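You operate a simulated robot arm through the tools that you are given. There is no shell and no other tool. Be economical: measure what you need, move in short steps, check, and stop when the job is done.

Carry out the task below with a simulated two-armed robot. There is one attempt and no reset: what you move stays moved.

JOB
Put the hub on the cream tape. Put the small box marked "nuts" from the top of the long table in the inside of the grey tray and the small box labelled "leads" in the inside of the blue tray. Take the round brush on the top of the long table and put it away on the top of the side table. Pick up the blue bulb box with one hand, pass it to the other hand and put it on the shelf under the board desk. Put the roller labelled "C" from the top of the long table on the top of the printer bed and the roller that says "B" on top of the red weight. The order is free. Set down upright: hub, small box, blue bulb box.

Only the result counts: the job must be done as asked and must still hold three seconds after the hand-in. Knocking over, shifting, dropping, spilling or breaking anything else fails it.

ROBOT AND FRAMES
Two 7-joint arms with two-finger parallel grippers on one trunk, on a base that drives. Base frame: it is fixed to the floor where the robot stands at the start and does not move with it; the origin is under the middle of the robot, x ahead of it, y to its left, z up; the surface under the hand at the start is at about z = 0.74. Units: m, rad, N and s.
The left shoulder is at the start at [0.07, 0.133, 1.151], the right one opposite. With the tool pointing down near the work surface each hand reaches from about 0.1 to 0.64 m from the robot's upright axis, wherever it stands, measured 20 degrees to its own side. Places, roughly: blue bulb box [0.5, 2.5, 0.75]; cream tape (10x9x3 cm) [1, 0.1, 0.8]; hub (5x5x6 cm) [0.5, -0.1, 0.8]; inside of the blue tray (26x19 cm) [0.66, 3.34, 0.74]; inside of the grey tray (26x19 cm) [0.36, 3.34, 0.74]; red weight (6x6x4 cm) [1, 3.4, 0.8]; roller [0.5, 3.25, 0.75]; round brush (4x4x9 cm) [1.1, 1.3, 0.8]; shelf under the board desk [0, 2.9, 0.2]; small box [0.75, -0.25, 0.75]; top of the printer bed [2.8, 2.9, 0.8]; top of the side table [-2.4, -1.2, 0.8]. Payload 1.57 kg a hand.
Tool frame (each hand has its own): the origin (TCP) lies between the finger pads and is the grasp point; the fingertips stand 0.03 m ahead of it; z points along the fingers, y is the line along which they close. Largest opening 0.08 m; finger width 0.017, thickness 0.012; the body of the gripper, 0.04 by 0.082 m, starts 0.08 m behind the TCP.
Orientation is that of the tool frame in the base frame, as a unit quaternion [w, x, y, z]. With the fingers straight down and closing along the base's y, the tool's x points along the base's -x, its y along +y and its z along -z.

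CONTROLS
- The arms move only by the tool drive_tool. It takes "left_rows", "right_rows" or both (then of equal length, played together; a hand with none holds still); each is a list of rows, each a list of 3 entries, a list of its own where there are three numbers: the shift along the tool's x, y, z in units of 30 mm (1.0 is 30 mm), then the turn, a rotation vector about the tool's x, y, z in units of 5 degrees (1.0 is 5 degrees), then the finger opening in m, from 0 to 0.08. In form: [[[dx, dy, dz], [ax, ay, az], claw], ...]. A call has 1 to 10 rows; each row shifts and turns the commanded pose from where the row before left it, along the tool's axes as they then stand. A call with a number of a shift or a turn outside -1 to 1 is refused whole. Rows are played at 5 a second. More than 0.05 m and 0.15 rad between two rows, or a gripper value outside its range, and nothing of the call is played. A pose out of reach is approached as far as the arm can. The call stops where the force on the tool passes 40 N (or 10 N more than at its start, if that is more) or the arm is blocked; 0.2 s more then pass. Each finger travels about 0.153 m/s and halts on what it meets, pressing with about 40 N; the grip force reading is that of the motor and also rises with nothing between the fingers. The clock runs only during rows and for 0.2 s after the last one: add rows that do not move to give the fingers time. It gives the time, the measured TCP pose, the force on the tool (base axes), the opening and the grip force at its end, in the units of the frame above (readings bear some noise), with the torque about the TCP (base axes, N m) and any sound that the robot's microphone picked up, and new pictures: "show" is both (left out), scene, wrist or none (wrist: the cameras of the hands that moved).
- Cameras (640 x 400 px; columns grow to the right, rows downward): "scene" is now at [0.125, -0.0292, 1.3645]; the picture's right is [-0.39, -0.92, 0.00], its down [-0.67, 0.28, -0.69] and it looks along [0.63, -0.27, -0.73] (base axes); focal length 296 px, centre (320, 200). "left" rides on the left gripper at [0.072, 0.007, -0.122] in its tool frame; the picture's right is [-0.09, 1.00, 0.00], its down [-0.84, -0.08, -0.54] and it looks along [-0.54, -0.05, 0.84] (tool axes); focal length 238 px, centre (320, 200). "right" rides on the right gripper at [0.072, -0.007, -0.122] in its tool frame; the picture's right is [0.09, 1.00, 0.00], its down [-0.84, 0.08, -0.54] and it looks along [-0.54, 0.05, 0.84] (tool axes); focal length 238 px, centre (320, 200). There is no depth. A picture from a camera that has moved, and an enlarged one, comes with that camera's place and axes in the base frame and with its lens.
- move_column(by): slides the trunk up (or, below 0, down) by that many m; the arms and the scene camera ride with it, the base frame stays. It gives what a move gives, with no picture.
- drive_base(legs): drives the robot by 1 to 6 legs, each [ahead, left, turn to the left] in m, m and rad, along the robot's own axes; the way and the turn of a leg run together, so that a leg with both is an arc; at most 1.5 m and 3.142 rad a leg. The arms and the cameras ride along, it lands a little off, and it stops where it bumps. It gives what a move gives, and a new picture of the scene camera.
- head_to(pan, tilt): turns the head with the scene camera to pan (to the left, within 1.501 rad either way) and tilt (down, from -0.506 to 1.204), counted from straight ahead of the robot. It gives what a move gives, and a new picture of the scene camera.
- zoom(camera, box): a new picture of the part [left, top, right, bottom] of that camera's present view, enlarged. No time passes.
- job_done(): hands the job in; it is judged then, once.

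Go step by step. Nothing tells you exact positions but the pictures and the camera data: compare them with the known pose of the tool, close in by small moves and look again before you grip or let go. The budget is 217 turns and 260 pictures, counting those below and the enlarged ones. Unless the task says otherwise, let go and move clear before handing in.

The tools are called after "Request:" by a JSON object that holds its "fn" and its "kwargs". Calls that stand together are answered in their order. drive_tool: Moves the arms, as the interface text tells. Its arguments: {"type":"object","properties":{"left_rows":{"type":"array","items":{"type":"array"}},"right_rows":{"type":"array","items":{"type":"array"}},"show":{"type":"string","enum":["both","scene","wrist","none"]}},"required":[]} The other tools are called the same way: move_column (by) slides the trunk up or down; drive_base (legs) drives the base; head_to (pan, tilt) turns the head that bears the scene camera; zoom (camera, box) takes an enlarged picture of a part of a camera's view; job_done () hands the job in.

At the start:

```text
time: 0.0
left_tool_pos: [0.3891, 0.0066, 1.0535]
left_tcp_rot: [0.001, 0.0, 1.0, 0.0]
left_contact_force: [-0.8, 0.1, 0.1]
left_moment: [-0.03, 0.03, 0.01]
left_width: 0.0802
left_gripper_force: 0.2
right_tool_pos: [0.3503, -0.3939, 0.9903]
right_tcp_rot: [0.0, 0.0, 1.0, -0.001]
right_contact_force: [0.3, -0.3, 1.7]
right_moment: [0.02, -0.02, -0.01]
right_width: 0.0799
right_gripper_force: 0.0
trunk travel left (down, up): [-0.725, 0.215]
robot x, y, heading: [-0.0017, -0.0023, -0.001]
head pan, tilt: [-0.396, 0.812]
```

scene: 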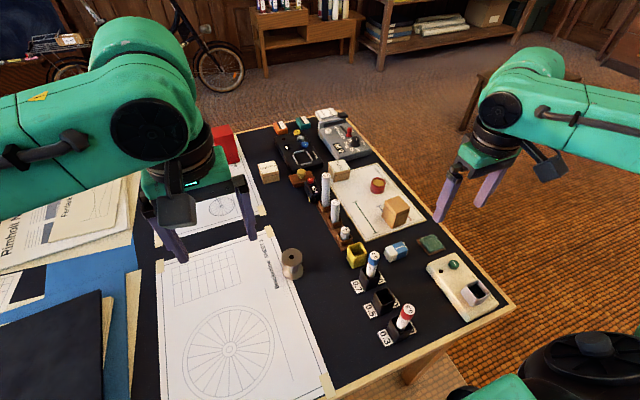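
right: 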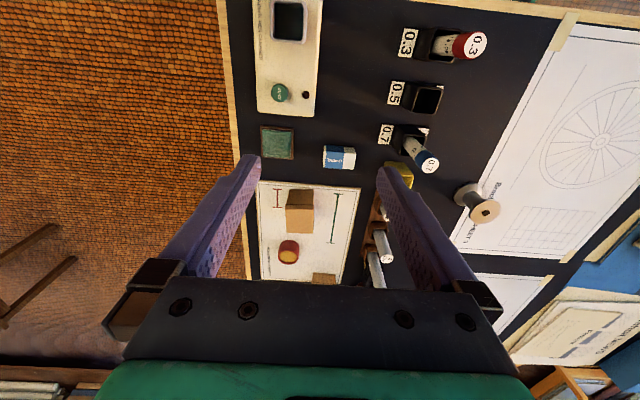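
left: 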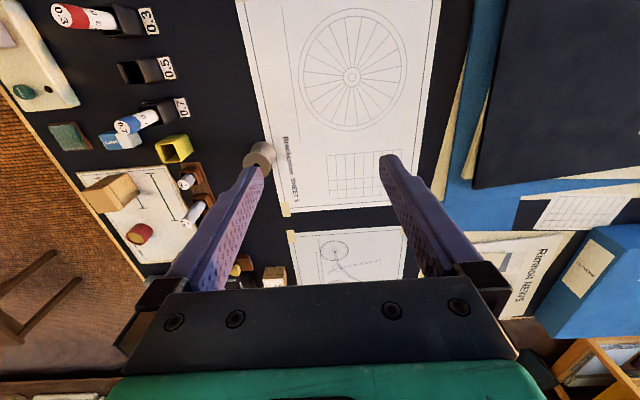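

I see the long table ahead with the hub (spool shape) and several small cardboard boxes. I'll look closer and survey the table first.

Request:
{"fn": "zoom", "kwargs": {"camera": "scene", "box": [230, 90, 470, 240]}}

Request:
{"fn": "head_to", "kwargs": {"pan": 0.5, "tilt": 0.5}}

```text
2.67 times, centred on (350, 165) of scene
camera zoom: at [0.125, -0.0292, 1.3645], right [-0.39, -0.92, 0.0], down [-0.67, 0.28, -0.69], along [0.63, -0.27, -0.73], focal length 788 px, centre (240, 293)
```

zoom: 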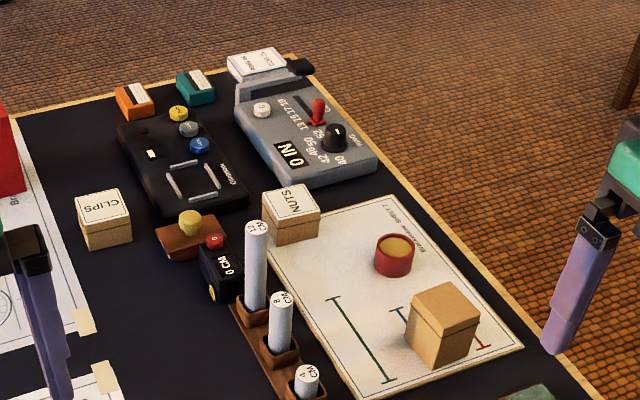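

```text
time: 1.2
left_tool_pos: [0.3894, 0.0058, 1.0531]
left_tcp_rot: [0.0, 0.0, 1.0, 0.0]
left_contact_force: [-0.1, -0.3, -0.6]
left_moment: [-0.01, -0.02, 0.03]
left_width: 0.0799
left_gripper_force: 0.0
right_tool_pos: [0.3503, -0.3938, 0.9915]
right_tcp_rot: [0.0, -0.001, 1.0, -0.001]
right_contact_force: [-0.2, 0.9, 1.1]
right_moment: [0.01, 0.0, -0.01]
right_width: 0.0801
right_gripper_force: 0.1
trunk travel left (down, up): [-0.725, 0.215]
robot x, y, heading: [-0.0036, 0.0012, -0.001]
head pan, tilt: [0.499, 0.499]
camera scene: at [0.131, 0.0452, 1.3915], right [0.48, -0.88, 0.0], down [-0.42, -0.23, -0.88], along [0.77, 0.42, -0.48], focal length 296 px, centre (320, 200)
```

scene: 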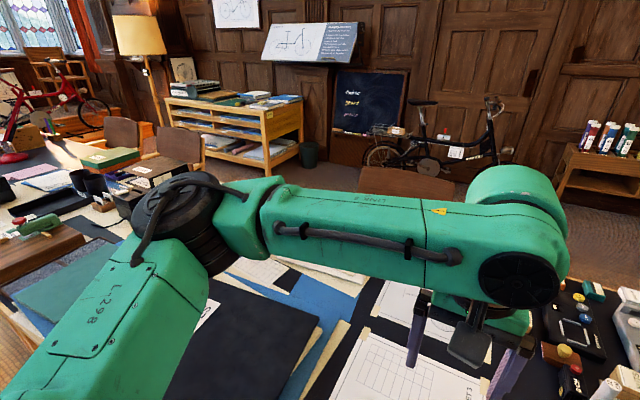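

The arm blocks part of the view; I'll look straight ahead and to the far left for the remaining items.

Request:
{"fn": "head_to", "kwargs": {"pan": 0.0, "tilt": 0.75}}

Request:
{"fn": "head_to", "kwargs": {"pan": 1.3, "tilt": 0.4}}

Request:
{"fn": "head_to", "kwargs": {"pan": -1.2, "tilt": 0.4}}

```text
time: 2.1
left_tool_pos: [0.389, 0.0058, 1.0526]
left_tcp_rot: [-0.001, -0.001, 1.0, 0.001]
left_contact_force: [-0.5, 0.4, -0.9]
left_moment: [-0.03, 0.0, 0.01]
left_width: 0.0801
left_gripper_force: 0.1
right_tool_pos: [0.3502, -0.3949, 0.9914]
right_tcp_rot: [0.0, -0.001, 1.0, 0.0]
right_contact_force: [-0.3, -0.4, 0.6]
right_moment: [0.0, -0.01, 0.04]
right_width: 0.0799
right_gripper_force: 0.0
trunk travel left (down, up): [-0.725, 0.215]
robot x, y, heading: [-0.0001, 0.0003, 0.001]
head pan, tilt: [0.0, 0.75]
camera scene: at [0.1339, 0.0018, 1.3696], right [0.0, -1.0, 0.0], down [-0.68, 0.0, -0.73], along [0.73, 0.0, -0.68], focal length 296 px, centre (320, 200)
```

scene: 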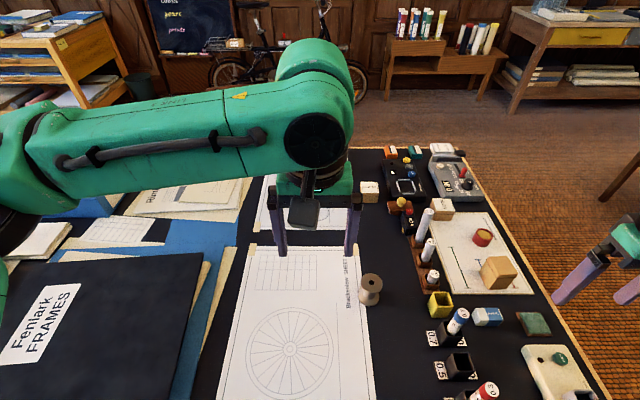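

```text
time: 3.6
left_tool_pos: [0.3885, 0.0059, 1.0526]
left_tcp_rot: [0.0, 0.0, 1.0, -0.001]
left_contact_force: [0.2, 0.6, -0.7]
left_moment: [-0.01, 0.0, 0.01]
left_width: 0.08
left_gripper_force: 0.0
right_tool_pos: [0.3492, -0.3941, 0.9915]
right_tcp_rot: [0.0, 0.0, 1.0, 0.001]
right_contact_force: [-0.3, -0.2, 0.9]
right_moment: [-0.02, 0.03, 0.04]
right_width: 0.0799
right_gripper_force: 0.2
trunk travel left (down, up): [-0.725, 0.215]
robot x, y, heading: [0.0033, 0.0026, 0.0]
head pan, tilt: [1.3, 0.4]
camera scene: at [0.0759, 0.0909, 1.4006], right [0.96, -0.27, 0.0], down [-0.1, -0.38, -0.92], along [0.25, 0.89, -0.39], focal length 296 px, centre (320, 200)
```

scene: 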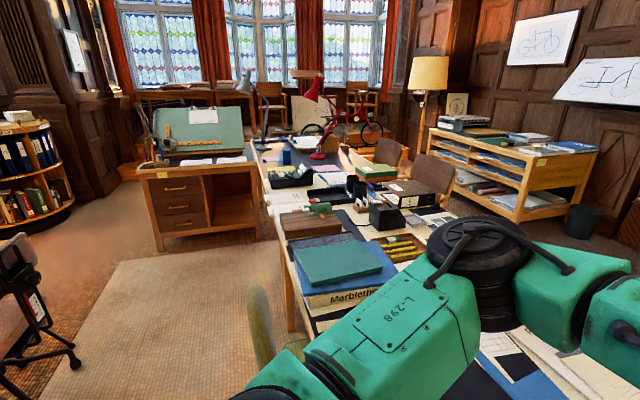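

```text
time: 5.9
left_tool_pos: [0.3897, 0.006, 1.0535]
left_tcp_rot: [0.001, 0.0, 1.0, 0.0]
left_contact_force: [-0.3, 0.3, 0.0]
left_moment: [0.01, -0.03, -0.01]
left_width: 0.0802
left_gripper_force: 0.0
right_tool_pos: [0.3512, -0.3932, 0.9923]
right_tcp_rot: [0.0, 0.0, 1.0, 0.0]
right_contact_force: [-0.5, -0.6, 0.3]
right_moment: [-0.03, 0.0, -0.01]
right_width: 0.0799
right_gripper_force: 0.1
trunk travel left (down, up): [-0.725, 0.215]
robot x, y, heading: [0.0015, -0.0024, -0.0]
head pan, tilt: [-1.201, 0.4]
camera scene: at [0.0846, -0.0847, 1.4006], right [-0.93, -0.36, 0.0], down [-0.14, 0.36, -0.92], along [0.33, -0.86, -0.39], focal length 296 px, centre (320, 200)
```

scene: 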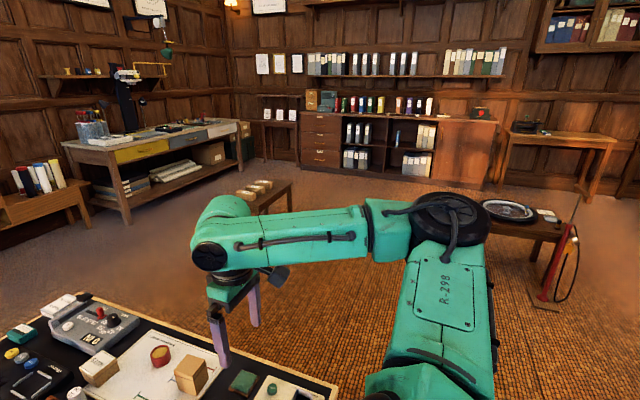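

The long table runs along y; the unlabelled box needs checking. I'll zoom the wrist views.

Request:
{"fn": "zoom", "kwargs": {"camera": "right", "box": [250, 170, 370, 290]}}

Request:
{"fn": "zoom", "kwargs": {"camera": "scene", "box": [0, 280, 340, 400]}}

Request:
{"fn": "zoom", "kwargs": {"camera": "scene", "box": [400, 100, 640, 320]}}

```text
3.33 times, centred on (310, 230) of right
camera zoom: at [0.2785, -0.4014, 1.1141], right [-0.09, 1.0, 0.0], down [0.84, 0.08, 0.54], along [0.54, 0.05, -0.84], focal length 794 px, centre (353, 100)
```

zoom: 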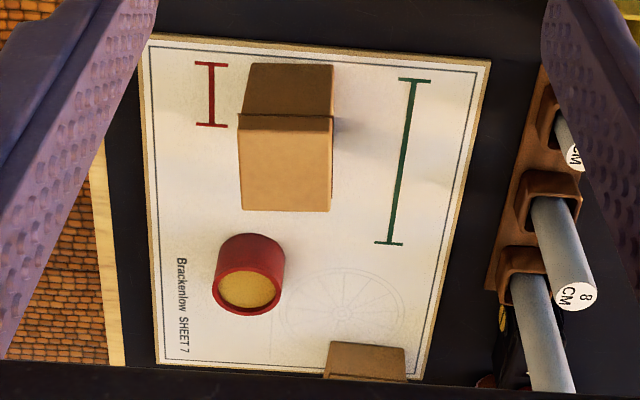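

```text
1.88 times, centred on (170, 340) of scene
camera zoom: at [0.0846, -0.0847, 1.4006], right [-0.93, -0.36, 0.0], down [-0.14, 0.36, -0.92], along [0.33, -0.86, -0.39], focal length 556 px, centre (602, -64)
```

zoom: 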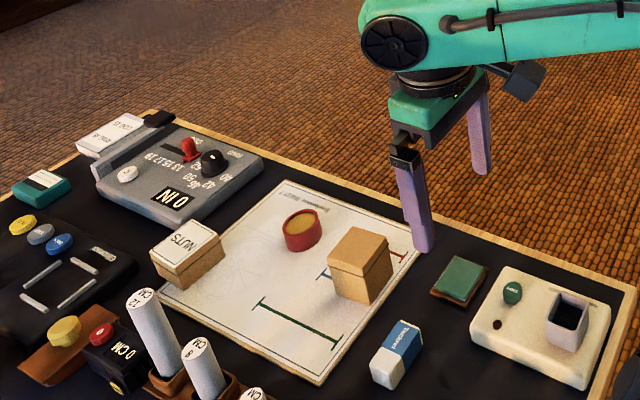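

```text
1.82 times, centred on (520, 210) of scene
camera zoom: at [0.0846, -0.0847, 1.4006], right [-0.93, -0.36, 0.0], down [-0.14, 0.36, -0.92], along [0.33, -0.86, -0.39], focal length 538 px, centre (-44, 182)
```

zoom: 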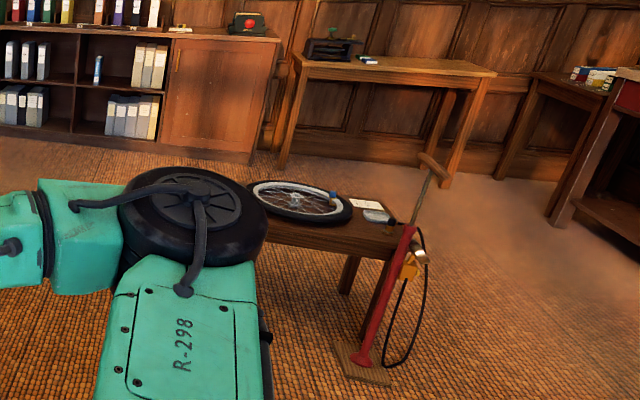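

Now checking the low stool with three items in the same view.

Request:
{"fn": "zoom", "kwargs": {"camera": "scene", "box": [220, 90, 340, 220]}}

Request:
{"fn": "head_to", "kwargs": {"pan": -0.55, "tilt": 0.2}}

```text
3.08 times, centred on (280, 155) of scene
camera zoom: at [0.0846, -0.0847, 1.4006], right [-0.93, -0.36, 0.0], down [-0.14, 0.36, -0.92], along [0.33, -0.86, -0.39], focal length 910 px, centre (443, 338)
```

zoom: 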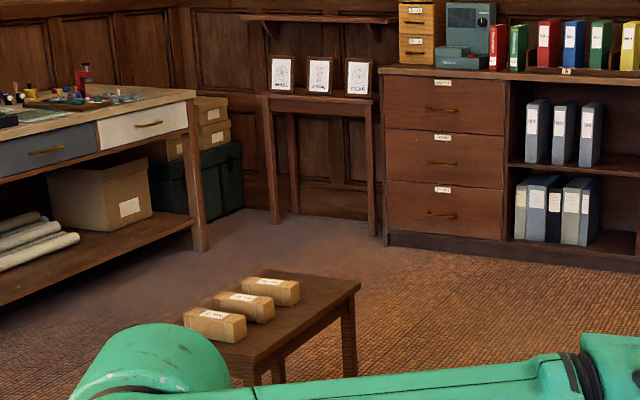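

```text
time: 6.9
left_tool_pos: [0.3892, 0.0058, 1.0536]
left_tcp_rot: [0.001, 0.0, 1.0, 0.0]
left_contact_force: [0.2, 0.4, -0.4]
left_moment: [0.03, 0.02, 0.0]
left_width: 0.0801
left_gripper_force: 0.1
right_tool_pos: [0.351, -0.395, 0.9922]
right_tcp_rot: [0.0, -0.001, 1.0, 0.0]
right_contact_force: [0.5, 0.7, -0.6]
right_moment: [-0.02, -0.01, -0.04]
right_width: 0.0797
right_gripper_force: 0.1
trunk travel left (down, up): [-0.725, 0.215]
robot x, y, heading: [-0.0002, -0.002, 0.0]
head pan, tilt: [-0.55, 0.201]
camera scene: at [0.1305, -0.0471, 1.4191], right [-0.52, -0.85, 0.0], down [-0.17, 0.1, -0.98], along [0.83, -0.51, -0.2], focal length 296 px, centre (320, 200)
```

scene: 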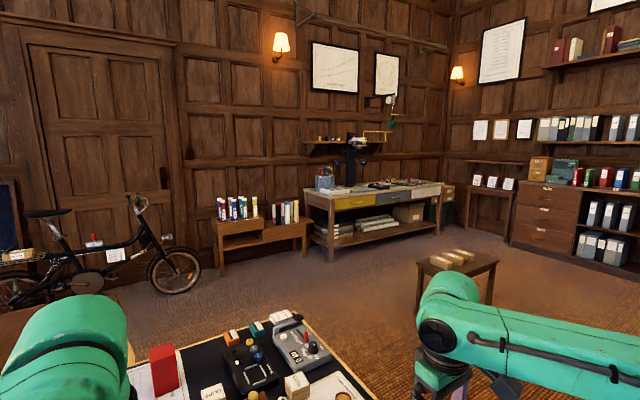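

Hub is near (0.466, -0.105). I'll bring the left hand above it.

Request:
{"fn": "drive_tool", "kwargs": {"left_rows": [[[-0.64, -0.925, 0.9], [0, 0, 0], 0.08], [[-0.64, -0.925, 0.9], [0, 0, 0], 0.08], [[-0.64, -0.925, 0.9], [0, 0, 0], 0.08], [[-0.64, -0.925, 0.9], [0, 0, 0], 0.08], [[0, 0, 1], [0, 0, 0], 0.08], [[0, 0, 1], [0, 0, 0], 0.08]], "show": "wrist"}}

Request:
{"fn": "head_to", "kwargs": {"pan": 0.3, "tilt": 0.7}}

```text
time: 8.3
left_tool_pos: [0.4673, -0.1045, 0.8835]
left_tcp_rot: [0.0, 0.0, 1.0, 0.0]
left_contact_force: [0.3, 0.5, -0.8]
left_moment: [0.01, -0.04, -0.04]
left_width: 0.08
left_gripper_force: 0.1
right_tool_pos: [0.3502, -0.3937, 0.9914]
right_tcp_rot: [-0.001, -0.001, 1.0, 0.0]
right_contact_force: [-0.6, 0.1, 0.3]
right_moment: [0.0, -0.02, 0.0]
right_width: 0.0799
right_gripper_force: 0.2
trunk travel left (down, up): [-0.725, 0.215]
robot x, y, heading: [-0.0016, 0.0024, -0.002]
head pan, tilt: [-0.55, 0.201]
camera left: at [0.3946, -0.0973, 1.0042], right [0.09, 1.0, 0.0], down [0.84, -0.08, 0.54], along [0.54, -0.05, -0.84], focal length 238 px, centre (320, 200)
```

left: 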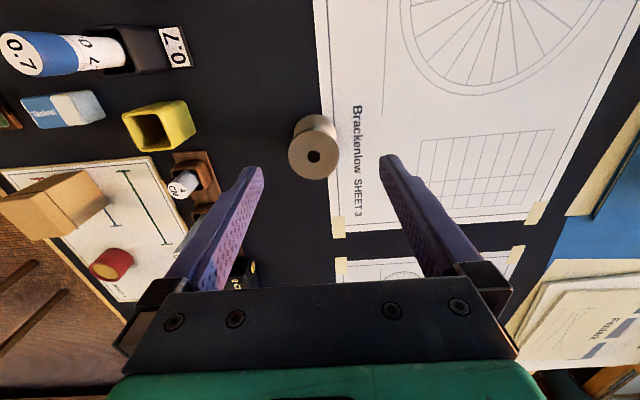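

```text
time: 9.5
left_tool_pos: [0.467, -0.1053, 0.8839]
left_tcp_rot: [-0.001, 0.0, 1.0, -0.001]
left_contact_force: [0.6, 0.2, -0.6]
left_moment: [0.0, -0.02, 0.0]
left_width: 0.0799
left_gripper_force: 0.1
right_tool_pos: [0.35, -0.3937, 0.9926]
right_tcp_rot: [0.0, 0.0, 1.0, 0.0]
right_contact_force: [1.2, -0.4, 0.4]
right_moment: [-0.05, -0.01, 0.01]
right_width: 0.0799
right_gripper_force: 0.0
trunk travel left (down, up): [-0.725, 0.215]
robot x, y, heading: [-0.0008, 0.0004, -0.005]
head pan, tilt: [0.3, 0.7]
camera scene: at [0.1323, 0.0266, 1.3738], right [0.29, -0.96, 0.0], down [-0.62, -0.19, -0.77], along [0.73, 0.23, -0.64], focal length 296 px, centre (320, 200)
```

scene: 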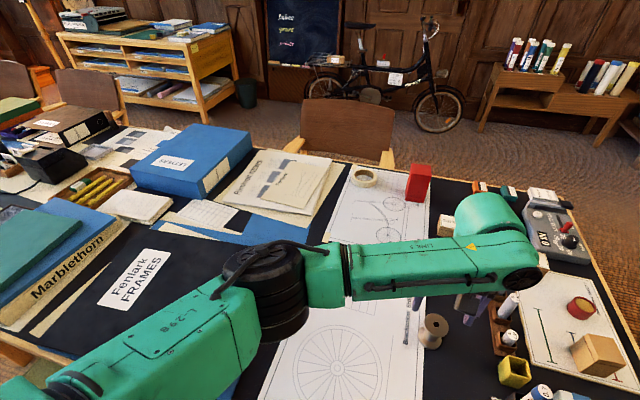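

Hub top centre is about (0.475, -0.108); the cream tape ring is visible near (0.98, 0.13). I'll lower and grip the hub.

Request:
{"fn": "drive_tool", "kwargs": {"left_rows": [[[-0.27, -0.1, 0.9], [0, 0, 0], 0.08], [[0, 0, 1], [0, 0, 0], 0.08], [[0, 0, 1], [0, 0, 0], 0.08], [[0, 0, 0.4], [0, 0, 0], 0.08]], "show": "wrist"}}

```text
time: 10.5
left_tool_pos: [0.4762, -0.1075, 0.7855]
left_tcp_rot: [0.0, 0.0, 1.0, 0.0]
left_contact_force: [-0.7, -0.3, -0.8]
left_moment: [0.0, 0.02, 0.0]
left_width: 0.0803
left_gripper_force: 0.2
right_tool_pos: [0.3497, -0.3941, 0.9919]
right_tcp_rot: [0.0, -0.001, 1.0, 0.0]
right_contact_force: [-0.1, -0.1, -0.1]
right_moment: [0.01, 0.02, 0.01]
right_width: 0.0801
right_gripper_force: 0.1
trunk travel left (down, up): [-0.725, 0.215]
robot x, y, heading: [-0.0014, 0.0005, 0.001]
head pan, tilt: [0.3, 0.7]
camera left: at [0.4027, -0.1004, 0.9066], right [0.09, 1.0, 0.0], down [0.84, -0.08, 0.54], along [0.54, -0.05, -0.84], focal length 238 px, centre (320, 200)
```

left: 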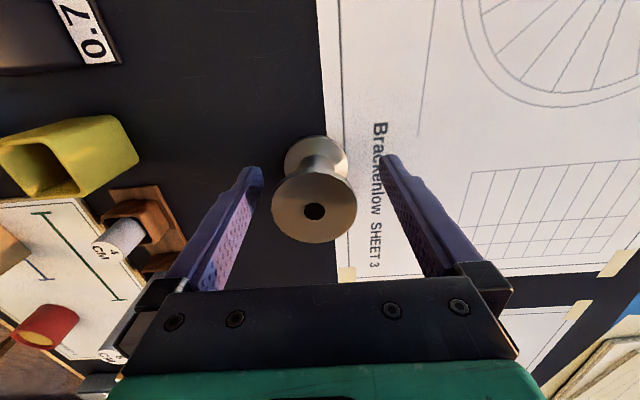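

Well centred. Lower a little more and close.

Request:
{"fn": "drive_tool", "kwargs": {"left_rows": [[[-0.1, -0.1, 0.3], [0, 0, 0], 0.08], [[0, 0, 0], [0, 0, 0], 0.0], [[0, 0, 0], [0, 0, 0], 0.0], [[0, 0, 0], [0, 0, 0], 0.0], [[0, 0, -1], [0, 0, 0], 0.0], [[0, 0, -1], [0, 0, 0], 0.0], [[0, 0, -1], [0, 0, 0], 0.0], [[0, 0, -1], [0, 0, 0], 0.0], [[0, 0, -1], [0, 0, 0], 0.0]], "show": "wrist"}}

```text
time: 12.5
left_tool_pos: [0.4817, -0.1036, 0.928]
left_tcp_rot: [0.0, -0.003, 1.0, 0.004]
left_contact_force: [-0.1, -0.2, 0.8]
left_moment: [-0.01, -0.02, 0.04]
left_width: 0.0
left_gripper_force: 21.1
right_tool_pos: [0.3516, -0.3938, 0.9919]
right_tcp_rot: [0.0, -0.001, 1.0, -0.001]
right_contact_force: [0.2, 0.5, 0.3]
right_moment: [-0.02, 0.0, 0.01]
right_width: 0.0801
right_gripper_force: 0.1
trunk travel left (down, up): [-0.725, 0.215]
robot x, y, heading: [0.0008, 0.0025, 0.001]
head pan, tilt: [0.3, 0.7]
camera left: at [0.4082, -0.0983, 1.0481], right [0.08, 1.0, 0.01], down [0.84, -0.07, 0.54], along [0.54, -0.04, -0.84], focal length 238 px, centre (320, 200)
```

left: 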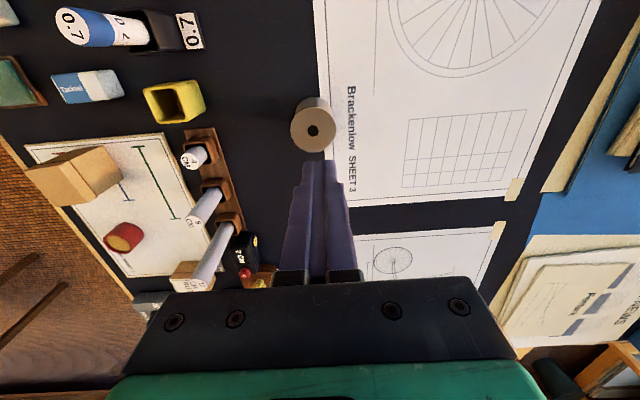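

The fingers closed on nothing although the hub stands in place. I'll open, lower and look carefully.

Request:
{"fn": "drive_tool", "kwargs": {"left_rows": [[[0, 0, 0.5], [0, 0, 0], 0.08], [[0, 0, 1], [0, 0, 0], 0.08], [[0, 0, 1], [0, 0, 0], 0.08], [[0, 0, 0], [0, 0, 0], 0.08], [[0, 0, 0], [0, 0, 0], 0.08]], "show": "wrist"}}

Request:
{"fn": "zoom", "kwargs": {"camera": "scene", "box": [380, 260, 500, 360]}}

```text
time: 13.7
left_tool_pos: [0.4909, -0.0935, 0.8542]
left_tcp_rot: [0.007, -0.014, 1.0, 0.008]
left_contact_force: [0.2, -0.8, 0.5]
left_moment: [0.01, -0.03, 0.01]
left_width: 0.08
left_gripper_force: 0.0
right_tool_pos: [0.3498, -0.3937, 0.9919]
right_tcp_rot: [-0.001, 0.0, 1.0, -0.001]
right_contact_force: [-0.2, -0.1, 0.9]
right_moment: [0.01, 0.03, 0.0]
right_width: 0.0799
right_gripper_force: 0.0
trunk travel left (down, up): [-0.725, 0.215]
robot x, y, heading: [-0.0021, -0.0004, 0.003]
head pan, tilt: [0.3, 0.7]
camera left: at [0.4158, -0.0894, 0.9741], right [0.06, 1.0, 0.02], down [0.83, -0.06, 0.55], along [0.55, -0.02, -0.83], focal length 238 px, centre (320, 200)
```

left: 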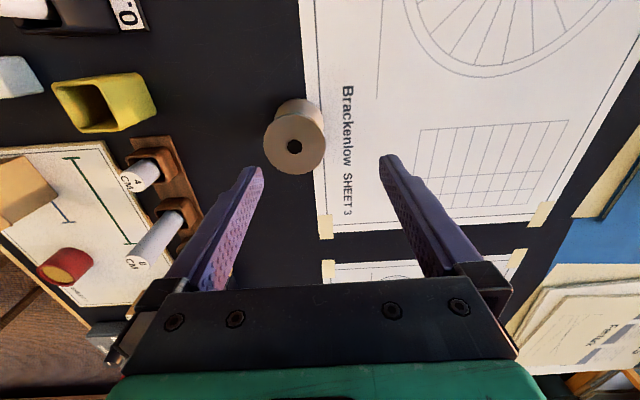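

```text
4.00 times, centred on (440, 310) of scene
camera zoom: at [0.1323, 0.0268, 1.3738], right [0.3, -0.96, 0.0], down [-0.62, -0.19, -0.76], along [0.73, 0.23, -0.64], focal length 1182 px, centre (-160, -240)
```

zoom: 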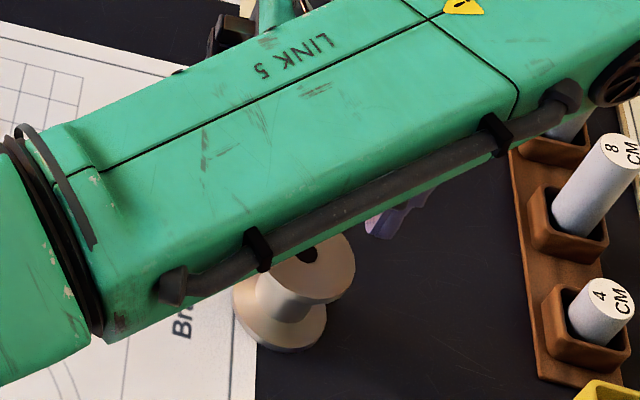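

The left hand is drifting at the edge of its reach across the body. I'll back the left arm away and use the right hand for the hub.

Request:
{"fn": "drive_tool", "kwargs": {"left_rows": [[[0, 0, -1], [0, 0, 0], 0.08], [[0, 0, -1], [0, 0, 0], 0.08], [[0.3, 0.8, -1], [0, 0, 0], 0.08], [[0.5, 1, -1], [0, 0, 0], 0.08], [[0.5, 1, -1], [0, 0, 0], 0.08], [[0.7, 1, -1], [0, 0, 0], 0.08], [[0.7, 1, -1], [0, 0, 0], 0.08], [[0.7, 1, 0], [0, 0, 0], 0.08], [[0.7, 1, 0], [0, 0, 0], 0.08], [[0.7, 1, 0], [0, 0, 0], 0.08]], "show": "none"}}

Request:
{"fn": "drive_tool", "kwargs": {"right_rows": [[[-0.7, 1, 0], [0, 0, 0], 0.08], [[-0.7, 1, 0], [0, 0, 0], 0.08], [[-0.5, 1, 0], [0, 0, 0], 0.08], [[-0.5, 1, 0.8], [0, 0, 0], 0.08], [[-0.5, 1, 0.8], [0, 0, 0], 0.08], [[-0.5, 1, 0.8], [0, 0, 0], 0.08], [[-0.5, 1, 0.8], [0, 0, 0], 0.08], [[-0.2, 1, 0.8], [0, 0, 0], 0.08], [[-0.1, 1, 0], [0, 0, 0], 0.08], [[-0.1, 0.4, 0], [0, 0, 0], 0.08]]}}

```text
time: 15.9
left_tool_pos: [0.3314, 0.1231, 1.062]
left_tcp_rot: [0.001, 0.0, 1.0, 0.0]
left_contact_force: [-1.2, 0.3, 0.0]
left_moment: [-0.02, -0.01, 0.02]
left_width: 0.0799
left_gripper_force: 0.1
right_tool_pos: [0.3488, -0.3925, 0.9919]
right_tcp_rot: [0.001, -0.002, 1.0, -0.001]
right_contact_force: [0.1, -0.1, 0.0]
right_moment: [0.02, -0.04, 0.02]
right_width: 0.0802
right_gripper_force: 0.0
trunk travel left (down, up): [-0.725, 0.215]
robot x, y, heading: [-0.0021, 0.0018, -0.001]
head pan, tilt: [0.3, 0.7]
```

```text
time: 18.1
left_tool_pos: [0.3335, 0.1216, 1.0611]
left_tcp_rot: [0.0, 0.0, 1.0, 0.0]
left_contact_force: [0.2, -0.9, 0.7]
left_moment: [0.02, 0.0, 0.0]
left_width: 0.08
left_gripper_force: 0.1
right_tool_pos: [0.4793, -0.1103, 0.8717]
right_tcp_rot: [0.0, 0.0, 1.0, 0.0]
right_contact_force: [-0.2, -0.6, 0.5]
right_moment: [0.0, 0.0, 0.01]
right_width: 0.0801
right_gripper_force: 0.1
trunk travel left (down, up): [-0.725, 0.215]
robot x, y, heading: [-0.0006, 0.0002, -0.001]
head pan, tilt: [0.3, 0.7]
camera scene: at [0.1324, 0.027, 1.3737], right [0.3, -0.96, 0.0], down [-0.62, -0.19, -0.76], along [0.73, 0.23, -0.64], focal length 296 px, centre (320, 200)
camera right: at [0.4074, -0.1187, 0.9946], right [-0.09, 1.0, 0.0], down [0.84, 0.08, 0.54], along [0.54, 0.05, -0.84], focal length 238 px, centre (320, 200)
```

scene: 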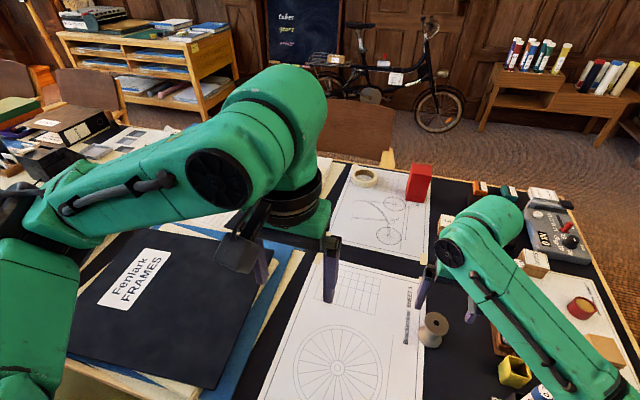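
right: 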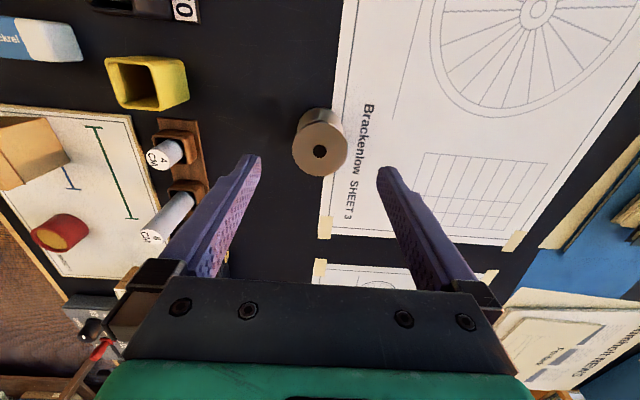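

Right hand is centred on the hub at (0.481, -0.112). Descend and grip, with a small lift first.

Request:
{"fn": "drive_tool", "kwargs": {"right_rows": [[[-0.07, -0.07, 1], [0, 0, 0], 0.08], [[0, 0, 1], [0, 0, 0], 0.08], [[0, 0, 1], [0, 0, 0], 0.08], [[0, 0, 0.15], [0, 0, 0], 0.08], [[0, 0, 0], [0, 0, 0], 0.08], [[0, 0, 0], [0, 0, 0], 0.0], [[0, 0, 0], [0, 0, 0], 0.0], [[0, 0, 0], [0, 0, 0], 0.0]], "show": "wrist"}}

```text
time: 19.9
left_tool_pos: [0.333, 0.121, 1.061]
left_tcp_rot: [0.0, 0.0, 1.0, 0.0]
left_contact_force: [-1.0, 0.0, 0.8]
left_moment: [-0.03, 0.03, 0.0]
left_width: 0.0799
left_gripper_force: 0.0
right_tool_pos: [0.4794, -0.1132, 0.7763]
right_tcp_rot: [0.001, -0.001, 1.0, 0.001]
right_contact_force: [-0.1, 1.3, -0.4]
right_moment: [0.04, -0.03, -0.01]
right_width: 0.0466
right_gripper_force: 39.6
trunk travel left (down, up): [-0.725, 0.215]
robot x, y, heading: [0.0023, -0.0003, 0.001]
head pan, tilt: [0.3, 0.7]
camera right: at [0.4084, -0.1211, 0.8985], right [-0.09, 1.0, 0.0], down [0.84, 0.08, 0.54], along [0.54, 0.05, -0.84], focal length 238 px, centre (320, 200)
```

right: 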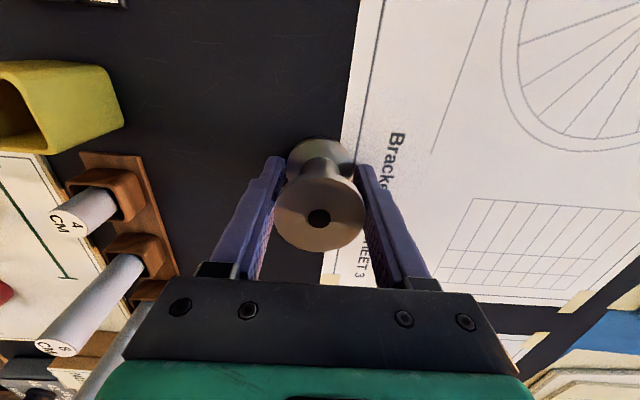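

The hub is gripped (0.047 m wide). Lift it, pull both arms in, then back off and drive round the near end of the table.

Request:
{"fn": "drive_tool", "kwargs": {"right_rows": [[[0, 0, -1], [0, 0, 0], 0.0], [[0, 0, -1], [0, 0, 0], 0.0], [[0, 0, -1], [0, 0, 0], 0.0], [[0, 0, -1], [0, 0, 0], 0.0], [[0, 0, -1], [0, 0, 0], 0.0], [[0, 0, -1], [0, 0, 0], 0.0], [[0.6, -0.8, -1], [0, 0, 0], 0.0], [[0.8, -1, -0.5], [0, 0, 0], 0.0], [[1, -1, 0], [0, 0, 0], 0.0], [[1, -1, 0], [0, 0, 0], 0.0]], "show": "wrist"}}

Request:
{"fn": "drive_base", "kwargs": {"legs": [[-0.3, 0, 0], [0, -1.15, 0], [1.3, 0, 0], [0.6, 0, 0]]}}

```text
time: 22.1
left_tool_pos: [0.332, 0.1218, 1.0619]
left_tcp_rot: [0.001, 0.001, 1.0, 0.0]
left_contact_force: [0.1, 0.1, 0.3]
left_moment: [0.01, -0.01, -0.01]
left_width: 0.0805
left_gripper_force: 0.1
right_tool_pos: [0.3734, -0.2328, 1.0011]
right_tcp_rot: [0.001, -0.001, 1.0, 0.0]
right_contact_force: [-1.4, 0.3, -2.2]
right_moment: [-0.01, -0.02, 0.01]
right_width: 0.0469
right_gripper_force: 39.9
trunk travel left (down, up): [-0.725, 0.215]
robot x, y, heading: [-0.0008, -0.0015, 0.001]
head pan, tilt: [0.3, 0.7]
camera right: at [0.3025, -0.2393, 1.1238], right [-0.09, 1.0, 0.0], down [0.84, 0.08, 0.54], along [0.54, 0.05, -0.84], focal length 238 px, centre (320, 200)
```

right: 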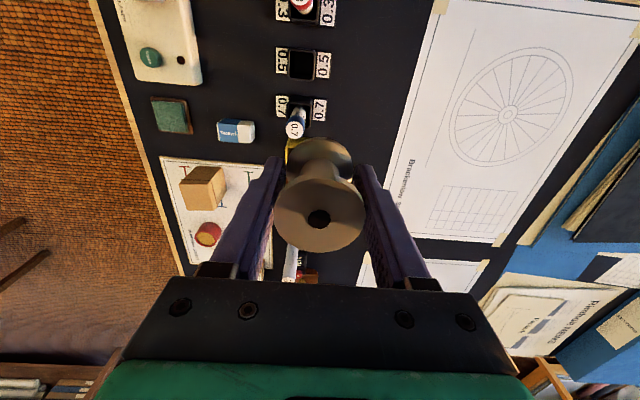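

```text
time: 38.6
left_tool_pos: [1.9309, -1.0527, 1.062]
left_tcp_rot: [0.0, 0.013, 1.0, -0.001]
left_contact_force: [0.4, 0.3, -0.8]
left_moment: [0.03, -0.02, 0.02]
left_width: 0.0799
left_gripper_force: 0.0
right_tool_pos: [1.966, -1.4063, 1.001]
right_tcp_rot: [0.0, 0.012, 1.0, -0.001]
right_contact_force: [-0.3, 1.2, -2.0]
right_moment: [-0.02, -0.02, 0.0]
right_width: 0.0466
right_gripper_force: 39.9
trunk travel left (down, up): [-0.725, 0.215]
robot x, y, heading: [1.5992, -1.1622, -0.027]
head pan, tilt: [0.3, 0.7]
camera scene: at [1.7281, -1.1425, 1.3738], right [0.27, -0.96, 0.0], down [-0.62, -0.17, -0.77], along [0.74, 0.21, -0.64], focal length 296 px, centre (320, 200)
```

scene: 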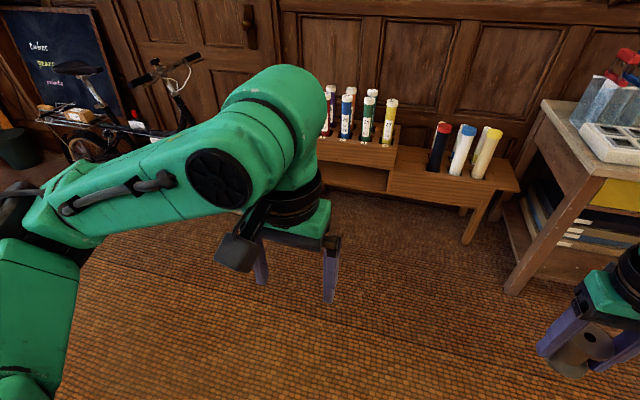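

Drove well. Now turn left to face the table's far side and look.

Request:
{"fn": "drive_base", "kwargs": {"legs": [[0, 0, 2.3]]}}

Request:
{"fn": "head_to", "kwargs": {"pan": -0.2, "tilt": 0.55}}

```text
time: 44.4
left_tool_pos: [1.2968, -0.9742, 1.0625]
left_tcp_rot: [0.0, 0.896, -0.445, 0.0]
left_contact_force: [0.3, -0.8, -0.9]
left_moment: [0.02, -0.03, -0.01]
left_width: 0.0801
left_gripper_force: 0.1
right_tool_pos: [1.5502, -0.7267, 0.9995]
right_tcp_rot: [0.001, 0.896, -0.444, -0.001]
right_contact_force: [0.2, -1.0, -1.9]
right_moment: [0.02, -0.05, -0.01]
right_width: 0.0468
right_gripper_force: 39.9
trunk travel left (down, up): [-0.725, 0.215]
robot x, y, heading: [1.5966, -1.1665, 2.222]
head pan, tilt: [0.3, 0.7]
camera scene: at [1.497, -1.0745, 1.3737], right [0.58, 0.81, 0.0], down [0.52, -0.37, -0.76], along [-0.62, 0.44, -0.64], focal length 296 px, centre (320, 200)
```

scene: 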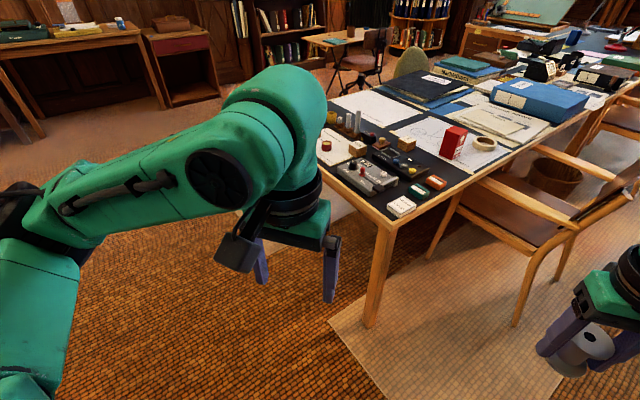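

```text
time: 45.3
left_tool_pos: [1.2972, -0.9749, 1.0617]
left_tcp_rot: [-0.001, 0.896, -0.445, 0.0]
left_contact_force: [0.6, 0.9, 0.3]
left_moment: [-0.01, -0.01, -0.02]
left_width: 0.08
left_gripper_force: 0.2
right_tool_pos: [1.5497, -0.7269, 1.0005]
right_tcp_rot: [0.0, 0.896, -0.444, 0.0]
right_contact_force: [0.3, -0.7, -1.4]
right_moment: [-0.01, 0.01, -0.01]
right_width: 0.0468
right_gripper_force: 39.8
trunk travel left (down, up): [-0.725, 0.215]
robot x, y, heading: [1.598, -1.1667, 2.219]
head pan, tilt: [-0.201, 0.55]
camera scene: at [1.527, -1.0431, 1.3869], right [0.9, 0.44, 0.0], down [0.23, -0.47, -0.85], along [-0.37, 0.77, -0.52], focal length 296 px, centre (320, 200)
```

scene: 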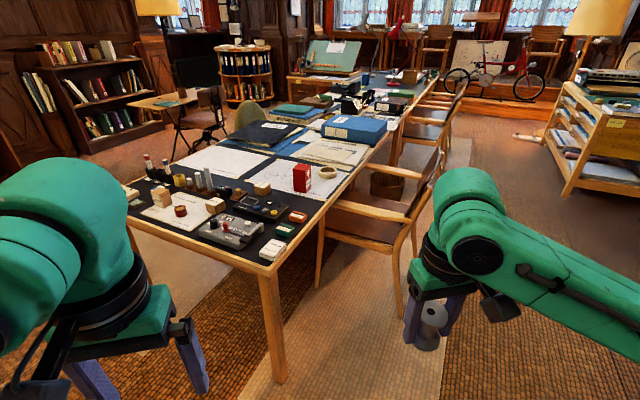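

The chair beside the tape leaves room at about (1.40, -0.32). I'll turn a bit more and approach most of the way.

Request:
{"fn": "drive_base", "kwargs": {"legs": [[0, 0, 0.43], [0.5, -0.57, 0]]}}

```text
time: 50.7
left_tool_pos: [1.0672, -0.3771, 1.0611]
left_tcp_rot: [0.0, 0.971, -0.24, 0.0]
left_contact_force: [-1.5, -0.5, -0.3]
left_moment: [-0.02, -0.01, 0.01]
left_width: 0.0802
left_gripper_force: 0.1
right_tool_pos: [1.1931, -0.0456, 1.0018]
right_tcp_rot: [0.0, 0.971, -0.24, -0.001]
right_contact_force: [0.8, 0.3, -2.2]
right_moment: [-0.02, -0.03, -0.03]
right_width: 0.047
right_gripper_force: 40.3
trunk travel left (down, up): [-0.725, 0.215]
robot x, y, heading: [1.4186, -0.4254, 2.651]
head pan, tilt: [-0.201, 0.55]
camera scene: at [1.3055, -0.3424, 1.3869], right [0.63, 0.77, 0.0], down [0.4, -0.33, -0.85], along [-0.66, 0.54, -0.52], focal length 296 px, centre (320, 200)
```

scene: 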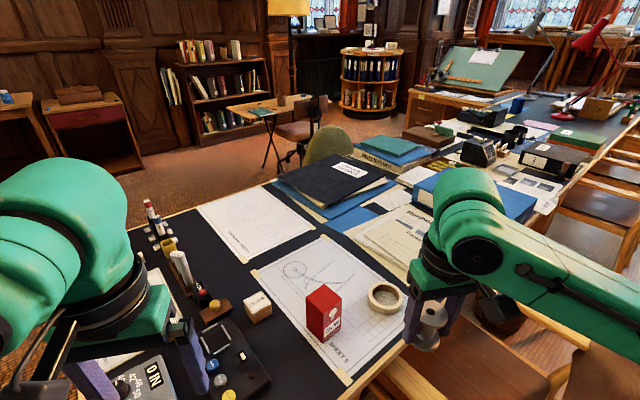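

Tape centre ≈ (1.00, 0.12). Check the ring's hole against the hub size, and move a little closer.

Request:
{"fn": "drive_base", "kwargs": {"legs": [[0.075, -0.07, 0]]}}

Request:
{"fn": "head_to", "kwargs": {"pan": -0.35, "tilt": 0.9}}

Request:
{"fn": "zoom", "kwargs": {"camera": "right", "box": [160, 0, 480, 200]}}

```text
time: 51.9
left_tool_pos: [1.0329, -0.2827, 1.0612]
left_tcp_rot: [0.001, 0.971, -0.239, 0.0]
left_contact_force: [-0.3, 0.0, 0.5]
left_moment: [0.03, 0.03, 0.05]
left_width: 0.0799
left_gripper_force: 0.1
right_tool_pos: [1.1569, 0.0495, 1.0012]
right_tcp_rot: [-0.001, 0.971, -0.238, 0.0]
right_contact_force: [-0.8, 0.3, -1.9]
right_moment: [-0.03, 0.0, 0.0]
right_width: 0.0465
right_gripper_force: 39.9
trunk travel left (down, up): [-0.725, 0.215]
robot x, y, heading: [1.3852, -0.328, 2.653]
head pan, tilt: [-0.201, 0.55]
camera scene: at [1.2711, -0.2474, 1.387], right [0.63, 0.78, 0.0], down [0.41, -0.33, -0.85], along [-0.66, 0.54, -0.52], focal length 296 px, centre (320, 200)
```

scene: 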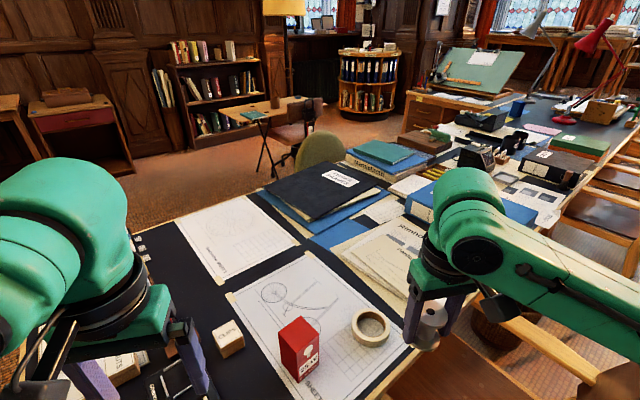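

```text
time: 52.7
left_tool_pos: [1.032, -0.281, 1.0616]
left_tcp_rot: [0.0, 0.971, -0.24, 0.0]
left_contact_force: [0.0, 0.4, 0.5]
left_moment: [-0.02, -0.02, -0.02]
left_width: 0.0798
left_gripper_force: 0.0
right_tool_pos: [1.1577, 0.0504, 1.0014]
right_tcp_rot: [0.0, 0.971, -0.238, 0.0]
right_contact_force: [0.2, 0.4, -1.7]
right_moment: [0.04, 0.0, 0.01]
right_width: 0.047
right_gripper_force: 39.5
trunk travel left (down, up): [-0.725, 0.215]
robot x, y, heading: [1.3843, -0.3316, 2.655]
head pan, tilt: [-0.351, 0.901]
camera scene: at [1.2895, -0.2468, 1.3576], right [0.74, 0.67, 0.0], down [0.53, -0.58, -0.62], along [-0.42, 0.46, -0.78], focal length 296 px, centre (320, 200)
```

scene: 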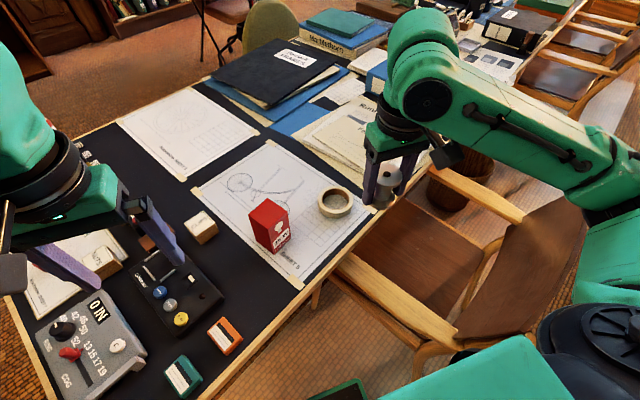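

```text
2.00 times, centred on (320, 100) of right
camera zoom: at [1.2241, 0.0223, 1.1232], right [-0.38, -0.93, 0.0], down [-0.78, 0.32, 0.54], along [-0.5, 0.21, -0.84], focal length 477 px, centre (320, 400)
```

zoom: 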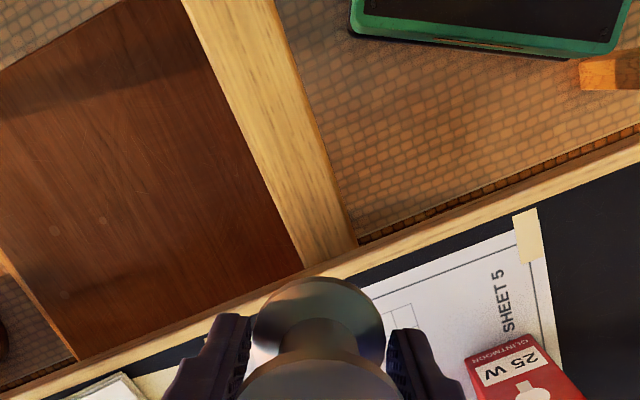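

Request:
{"fn": "zoom", "kwargs": {"camera": "scene", "box": [280, 160, 400, 235]}}

```text
5.33 times, centred on (340, 198) of scene
camera zoom: at [1.2895, -0.2468, 1.3576], right [0.74, 0.67, 0.0], down [0.53, -0.58, -0.62], along [-0.42, 0.46, -0.78], focal length 1576 px, centre (213, 213)
```

zoom: 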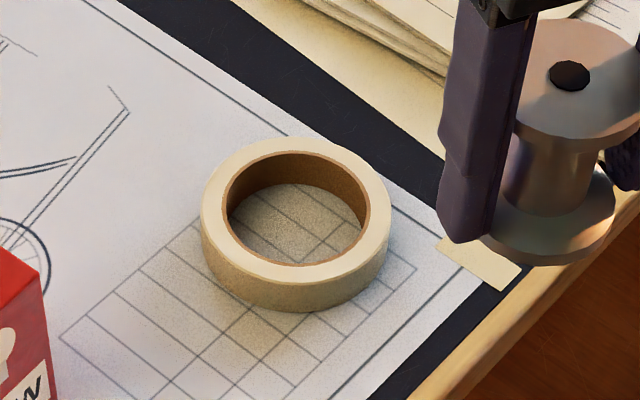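

The ring's wall is about 1 cm and its hole (7 cm) is wider than the hub, so I'll set the hub over the wall about 3.7 cm off the ring centre. Move above it first.

Request:
{"fn": "drive_tool", "kwargs": {"right_rows": [[[-0.9, 0, 0.6], [0, 0, 0], 0.0], [[-0.9, 0, 0.6], [0, 0, 0], 0.0], [[-0.9, 0, 0.7], [0, 0, 0], 0.0], [[-0.9, 0.1, 0.7], [0, 0, 0], 0.0], [[-0.9, 0, 0.7], [0, 0, 0], 0.0], [[0, 0, 0.4], [0, 0, 0], 0.0]]}}

```text
time: 54.1
left_tool_pos: [1.0332, -0.28, 1.0615]
left_tcp_rot: [0.001, 0.971, -0.239, 0.0]
left_contact_force: [0.5, 0.7, 0.1]
left_moment: [0.01, 0.01, 0.0]
left_width: 0.0802
left_gripper_force: 0.1
right_tool_pos: [1.0371, 0.1101, 0.8901]
right_tcp_rot: [-0.001, 0.971, -0.238, 0.0]
right_contact_force: [0.3, 0.0, -1.5]
right_moment: [0.02, -0.02, 0.0]
right_width: 0.0467
right_gripper_force: 40.1
trunk travel left (down, up): [-0.725, 0.215]
robot x, y, heading: [1.384, -0.3311, 2.658]
head pan, tilt: [-0.351, 0.901]
camera scene: at [1.2902, -0.2469, 1.3576], right [0.74, 0.67, 0.0], down [0.53, -0.58, -0.62], along [-0.42, 0.46, -0.78], focal length 296 px, centre (320, 200)
camera right: at [1.1042, 0.0822, 1.0117], right [-0.38, -0.93, 0.0], down [-0.78, 0.32, 0.54], along [-0.5, 0.21, -0.84], focal length 238 px, centre (320, 200)
```

scene: 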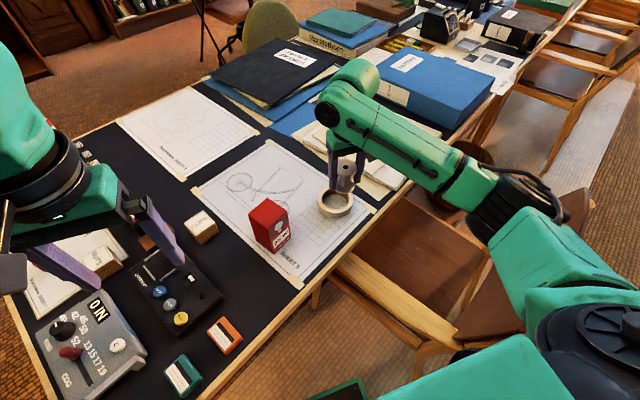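
right: 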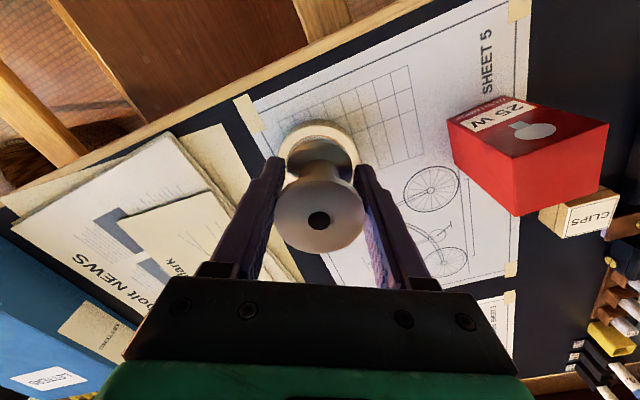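

Hub is aligned with the near wall of the ring. Descend to just above it and look.

Request:
{"fn": "drive_tool", "kwargs": {"right_rows": [[[0, 0, 0.9], [0, 0, 0], 0.0], [[0, 0, 0.9], [0, 0, 0], 0.0], [[0, 0, 0.75], [0, 0, 0], 0.0]], "show": "wrist"}}

Request:
{"fn": "zoom", "kwargs": {"camera": "scene", "box": [290, 150, 400, 230]}}

```text
time: 54.9
left_tool_pos: [1.0321, -0.2809, 1.0616]
left_tcp_rot: [0.001, 0.971, -0.239, 0.0]
left_contact_force: [-0.1, 0.2, -0.1]
left_moment: [0.01, -0.01, -0.02]
left_width: 0.08
left_gripper_force: 0.0
right_tool_pos: [1.0357, 0.1114, 0.813]
right_tcp_rot: [0.0, 0.971, -0.238, 0.0]
right_contact_force: [-0.3, -0.3, -1.4]
right_moment: [0.0, 0.0, 0.01]
right_width: 0.0468
right_gripper_force: 39.6
trunk travel left (down, up): [-0.725, 0.215]
robot x, y, heading: [1.3847, -0.3268, 2.661]
head pan, tilt: [-0.351, 0.901]
camera right: at [1.1032, 0.0831, 0.9355], right [-0.38, -0.93, 0.0], down [-0.78, 0.32, 0.54], along [-0.5, 0.21, -0.84], focal length 238 px, centre (320, 200)
```

right: 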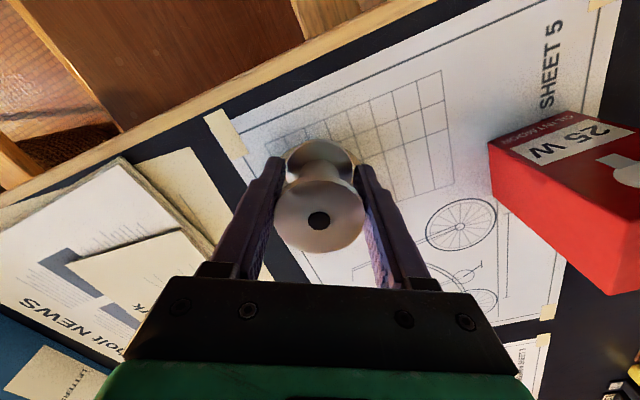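

```text
5.00 times, centred on (345, 190) of scene
camera zoom: at [1.2892, -0.2469, 1.3576], right [0.74, 0.67, 0.0], down [0.53, -0.58, -0.62], along [-0.42, 0.46, -0.78], focal length 1478 px, centre (195, 250)
```

zoom: 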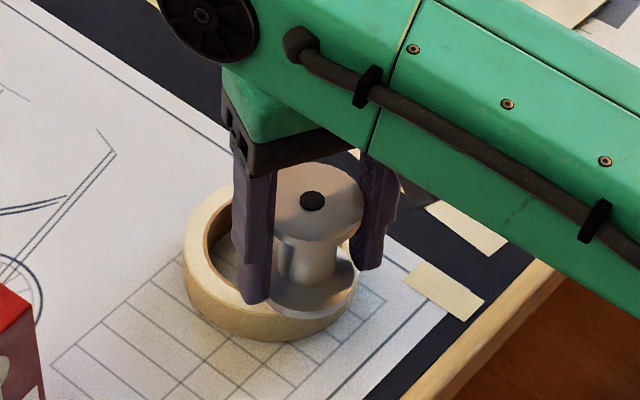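

The hub sits about 3 cm from the ring centre; I'll shift it ~7 mm outward (+x), then lower in small steps.

Request:
{"fn": "drive_tool", "kwargs": {"right_rows": [[[0.22, -0.1, 0], [0, 0, 0], 0.0], [[0, 0, 0.15], [0, 0, 0], 0.0], [[0, 0, 0], [0, 0, 0], 0.0]], "show": "none"}}

Request:
{"fn": "zoom", "kwargs": {"camera": "scene", "box": [290, 150, 400, 230]}}

```text
time: 55.7
left_tool_pos: [1.0327, -0.2804, 1.062]
left_tcp_rot: [0.0, 0.971, -0.239, 0.0]
left_contact_force: [-0.6, -1.2, -0.1]
left_moment: [0.01, -0.05, 0.01]
left_width: 0.0802
left_gripper_force: 0.1
right_tool_pos: [1.0443, 0.1107, 0.8095]
right_tcp_rot: [0.0, 0.971, -0.238, 0.0]
right_contact_force: [-0.4, -0.2, -2.2]
right_moment: [0.01, 0.0, 0.02]
right_width: 0.0468
right_gripper_force: 40.3
trunk travel left (down, up): [-0.725, 0.215]
robot x, y, heading: [1.3819, -0.3277, 2.659]
head pan, tilt: [-0.351, 0.901]
```

```text
5.00 times, centred on (345, 190) of scene
camera zoom: at [1.2896, -0.247, 1.3576], right [0.74, 0.67, 0.0], down [0.53, -0.58, -0.62], along [-0.42, 0.46, -0.78], focal length 1478 px, centre (195, 250)
```

zoom: 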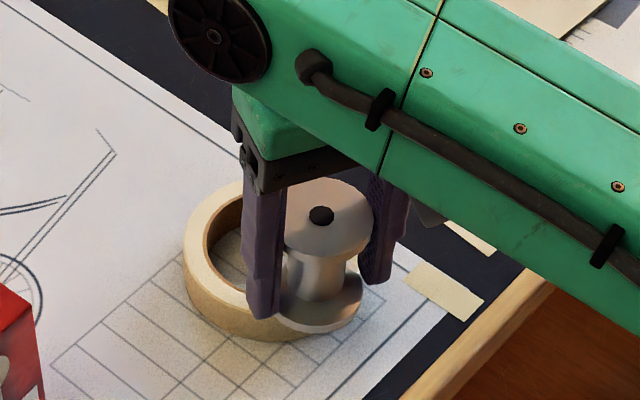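

Slightly too far out; come back 3 mm and lower until contact.

Request:
{"fn": "drive_tool", "kwargs": {"right_rows": [[[-0.1, 0.04, 0], [0, 0, 0], 0.0], [[0, 0, 0.1], [0, 0, 0], 0.0], [[0, 0, 0.07], [0, 0, 0], 0.0], [[0, 0, 0], [0, 0, 0], 0.0]], "show": "none"}}

Request:
{"fn": "zoom", "kwargs": {"camera": "scene", "box": [290, 150, 400, 230]}}

```text
time: 56.7
left_tool_pos: [1.0319, -0.2819, 1.0624]
left_tcp_rot: [0.0, 0.971, -0.239, 0.0]
left_contact_force: [-0.2, 0.0, -0.5]
left_moment: [0.02, 0.0, 0.0]
left_width: 0.08
left_gripper_force: 0.1
right_tool_pos: [1.0405, 0.1105, 0.8028]
right_tcp_rot: [0.0, 0.971, -0.238, -0.001]
right_contact_force: [0.9, -0.1, -2.1]
right_moment: [0.02, 0.0, -0.03]
right_width: 0.0469
right_gripper_force: 40.0
trunk travel left (down, up): [-0.725, 0.215]
robot x, y, heading: [1.3817, -0.3308, 2.66]
head pan, tilt: [-0.351, 0.901]
```

```text
5.00 times, centred on (345, 190) of scene
camera zoom: at [1.2895, -0.247, 1.3576], right [0.74, 0.67, 0.0], down [0.53, -0.58, -0.62], along [-0.42, 0.46, -0.78], focal length 1478 px, centre (195, 250)
```

zoom: 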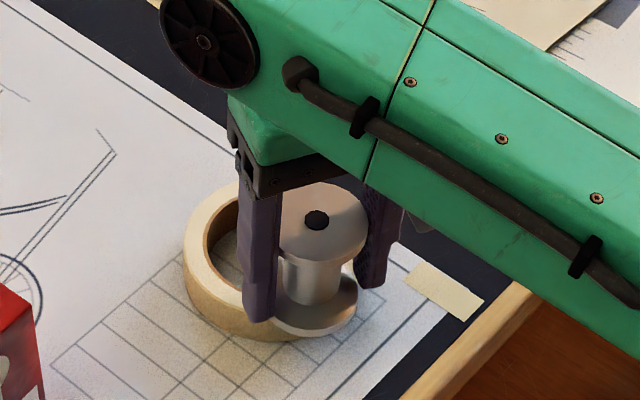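

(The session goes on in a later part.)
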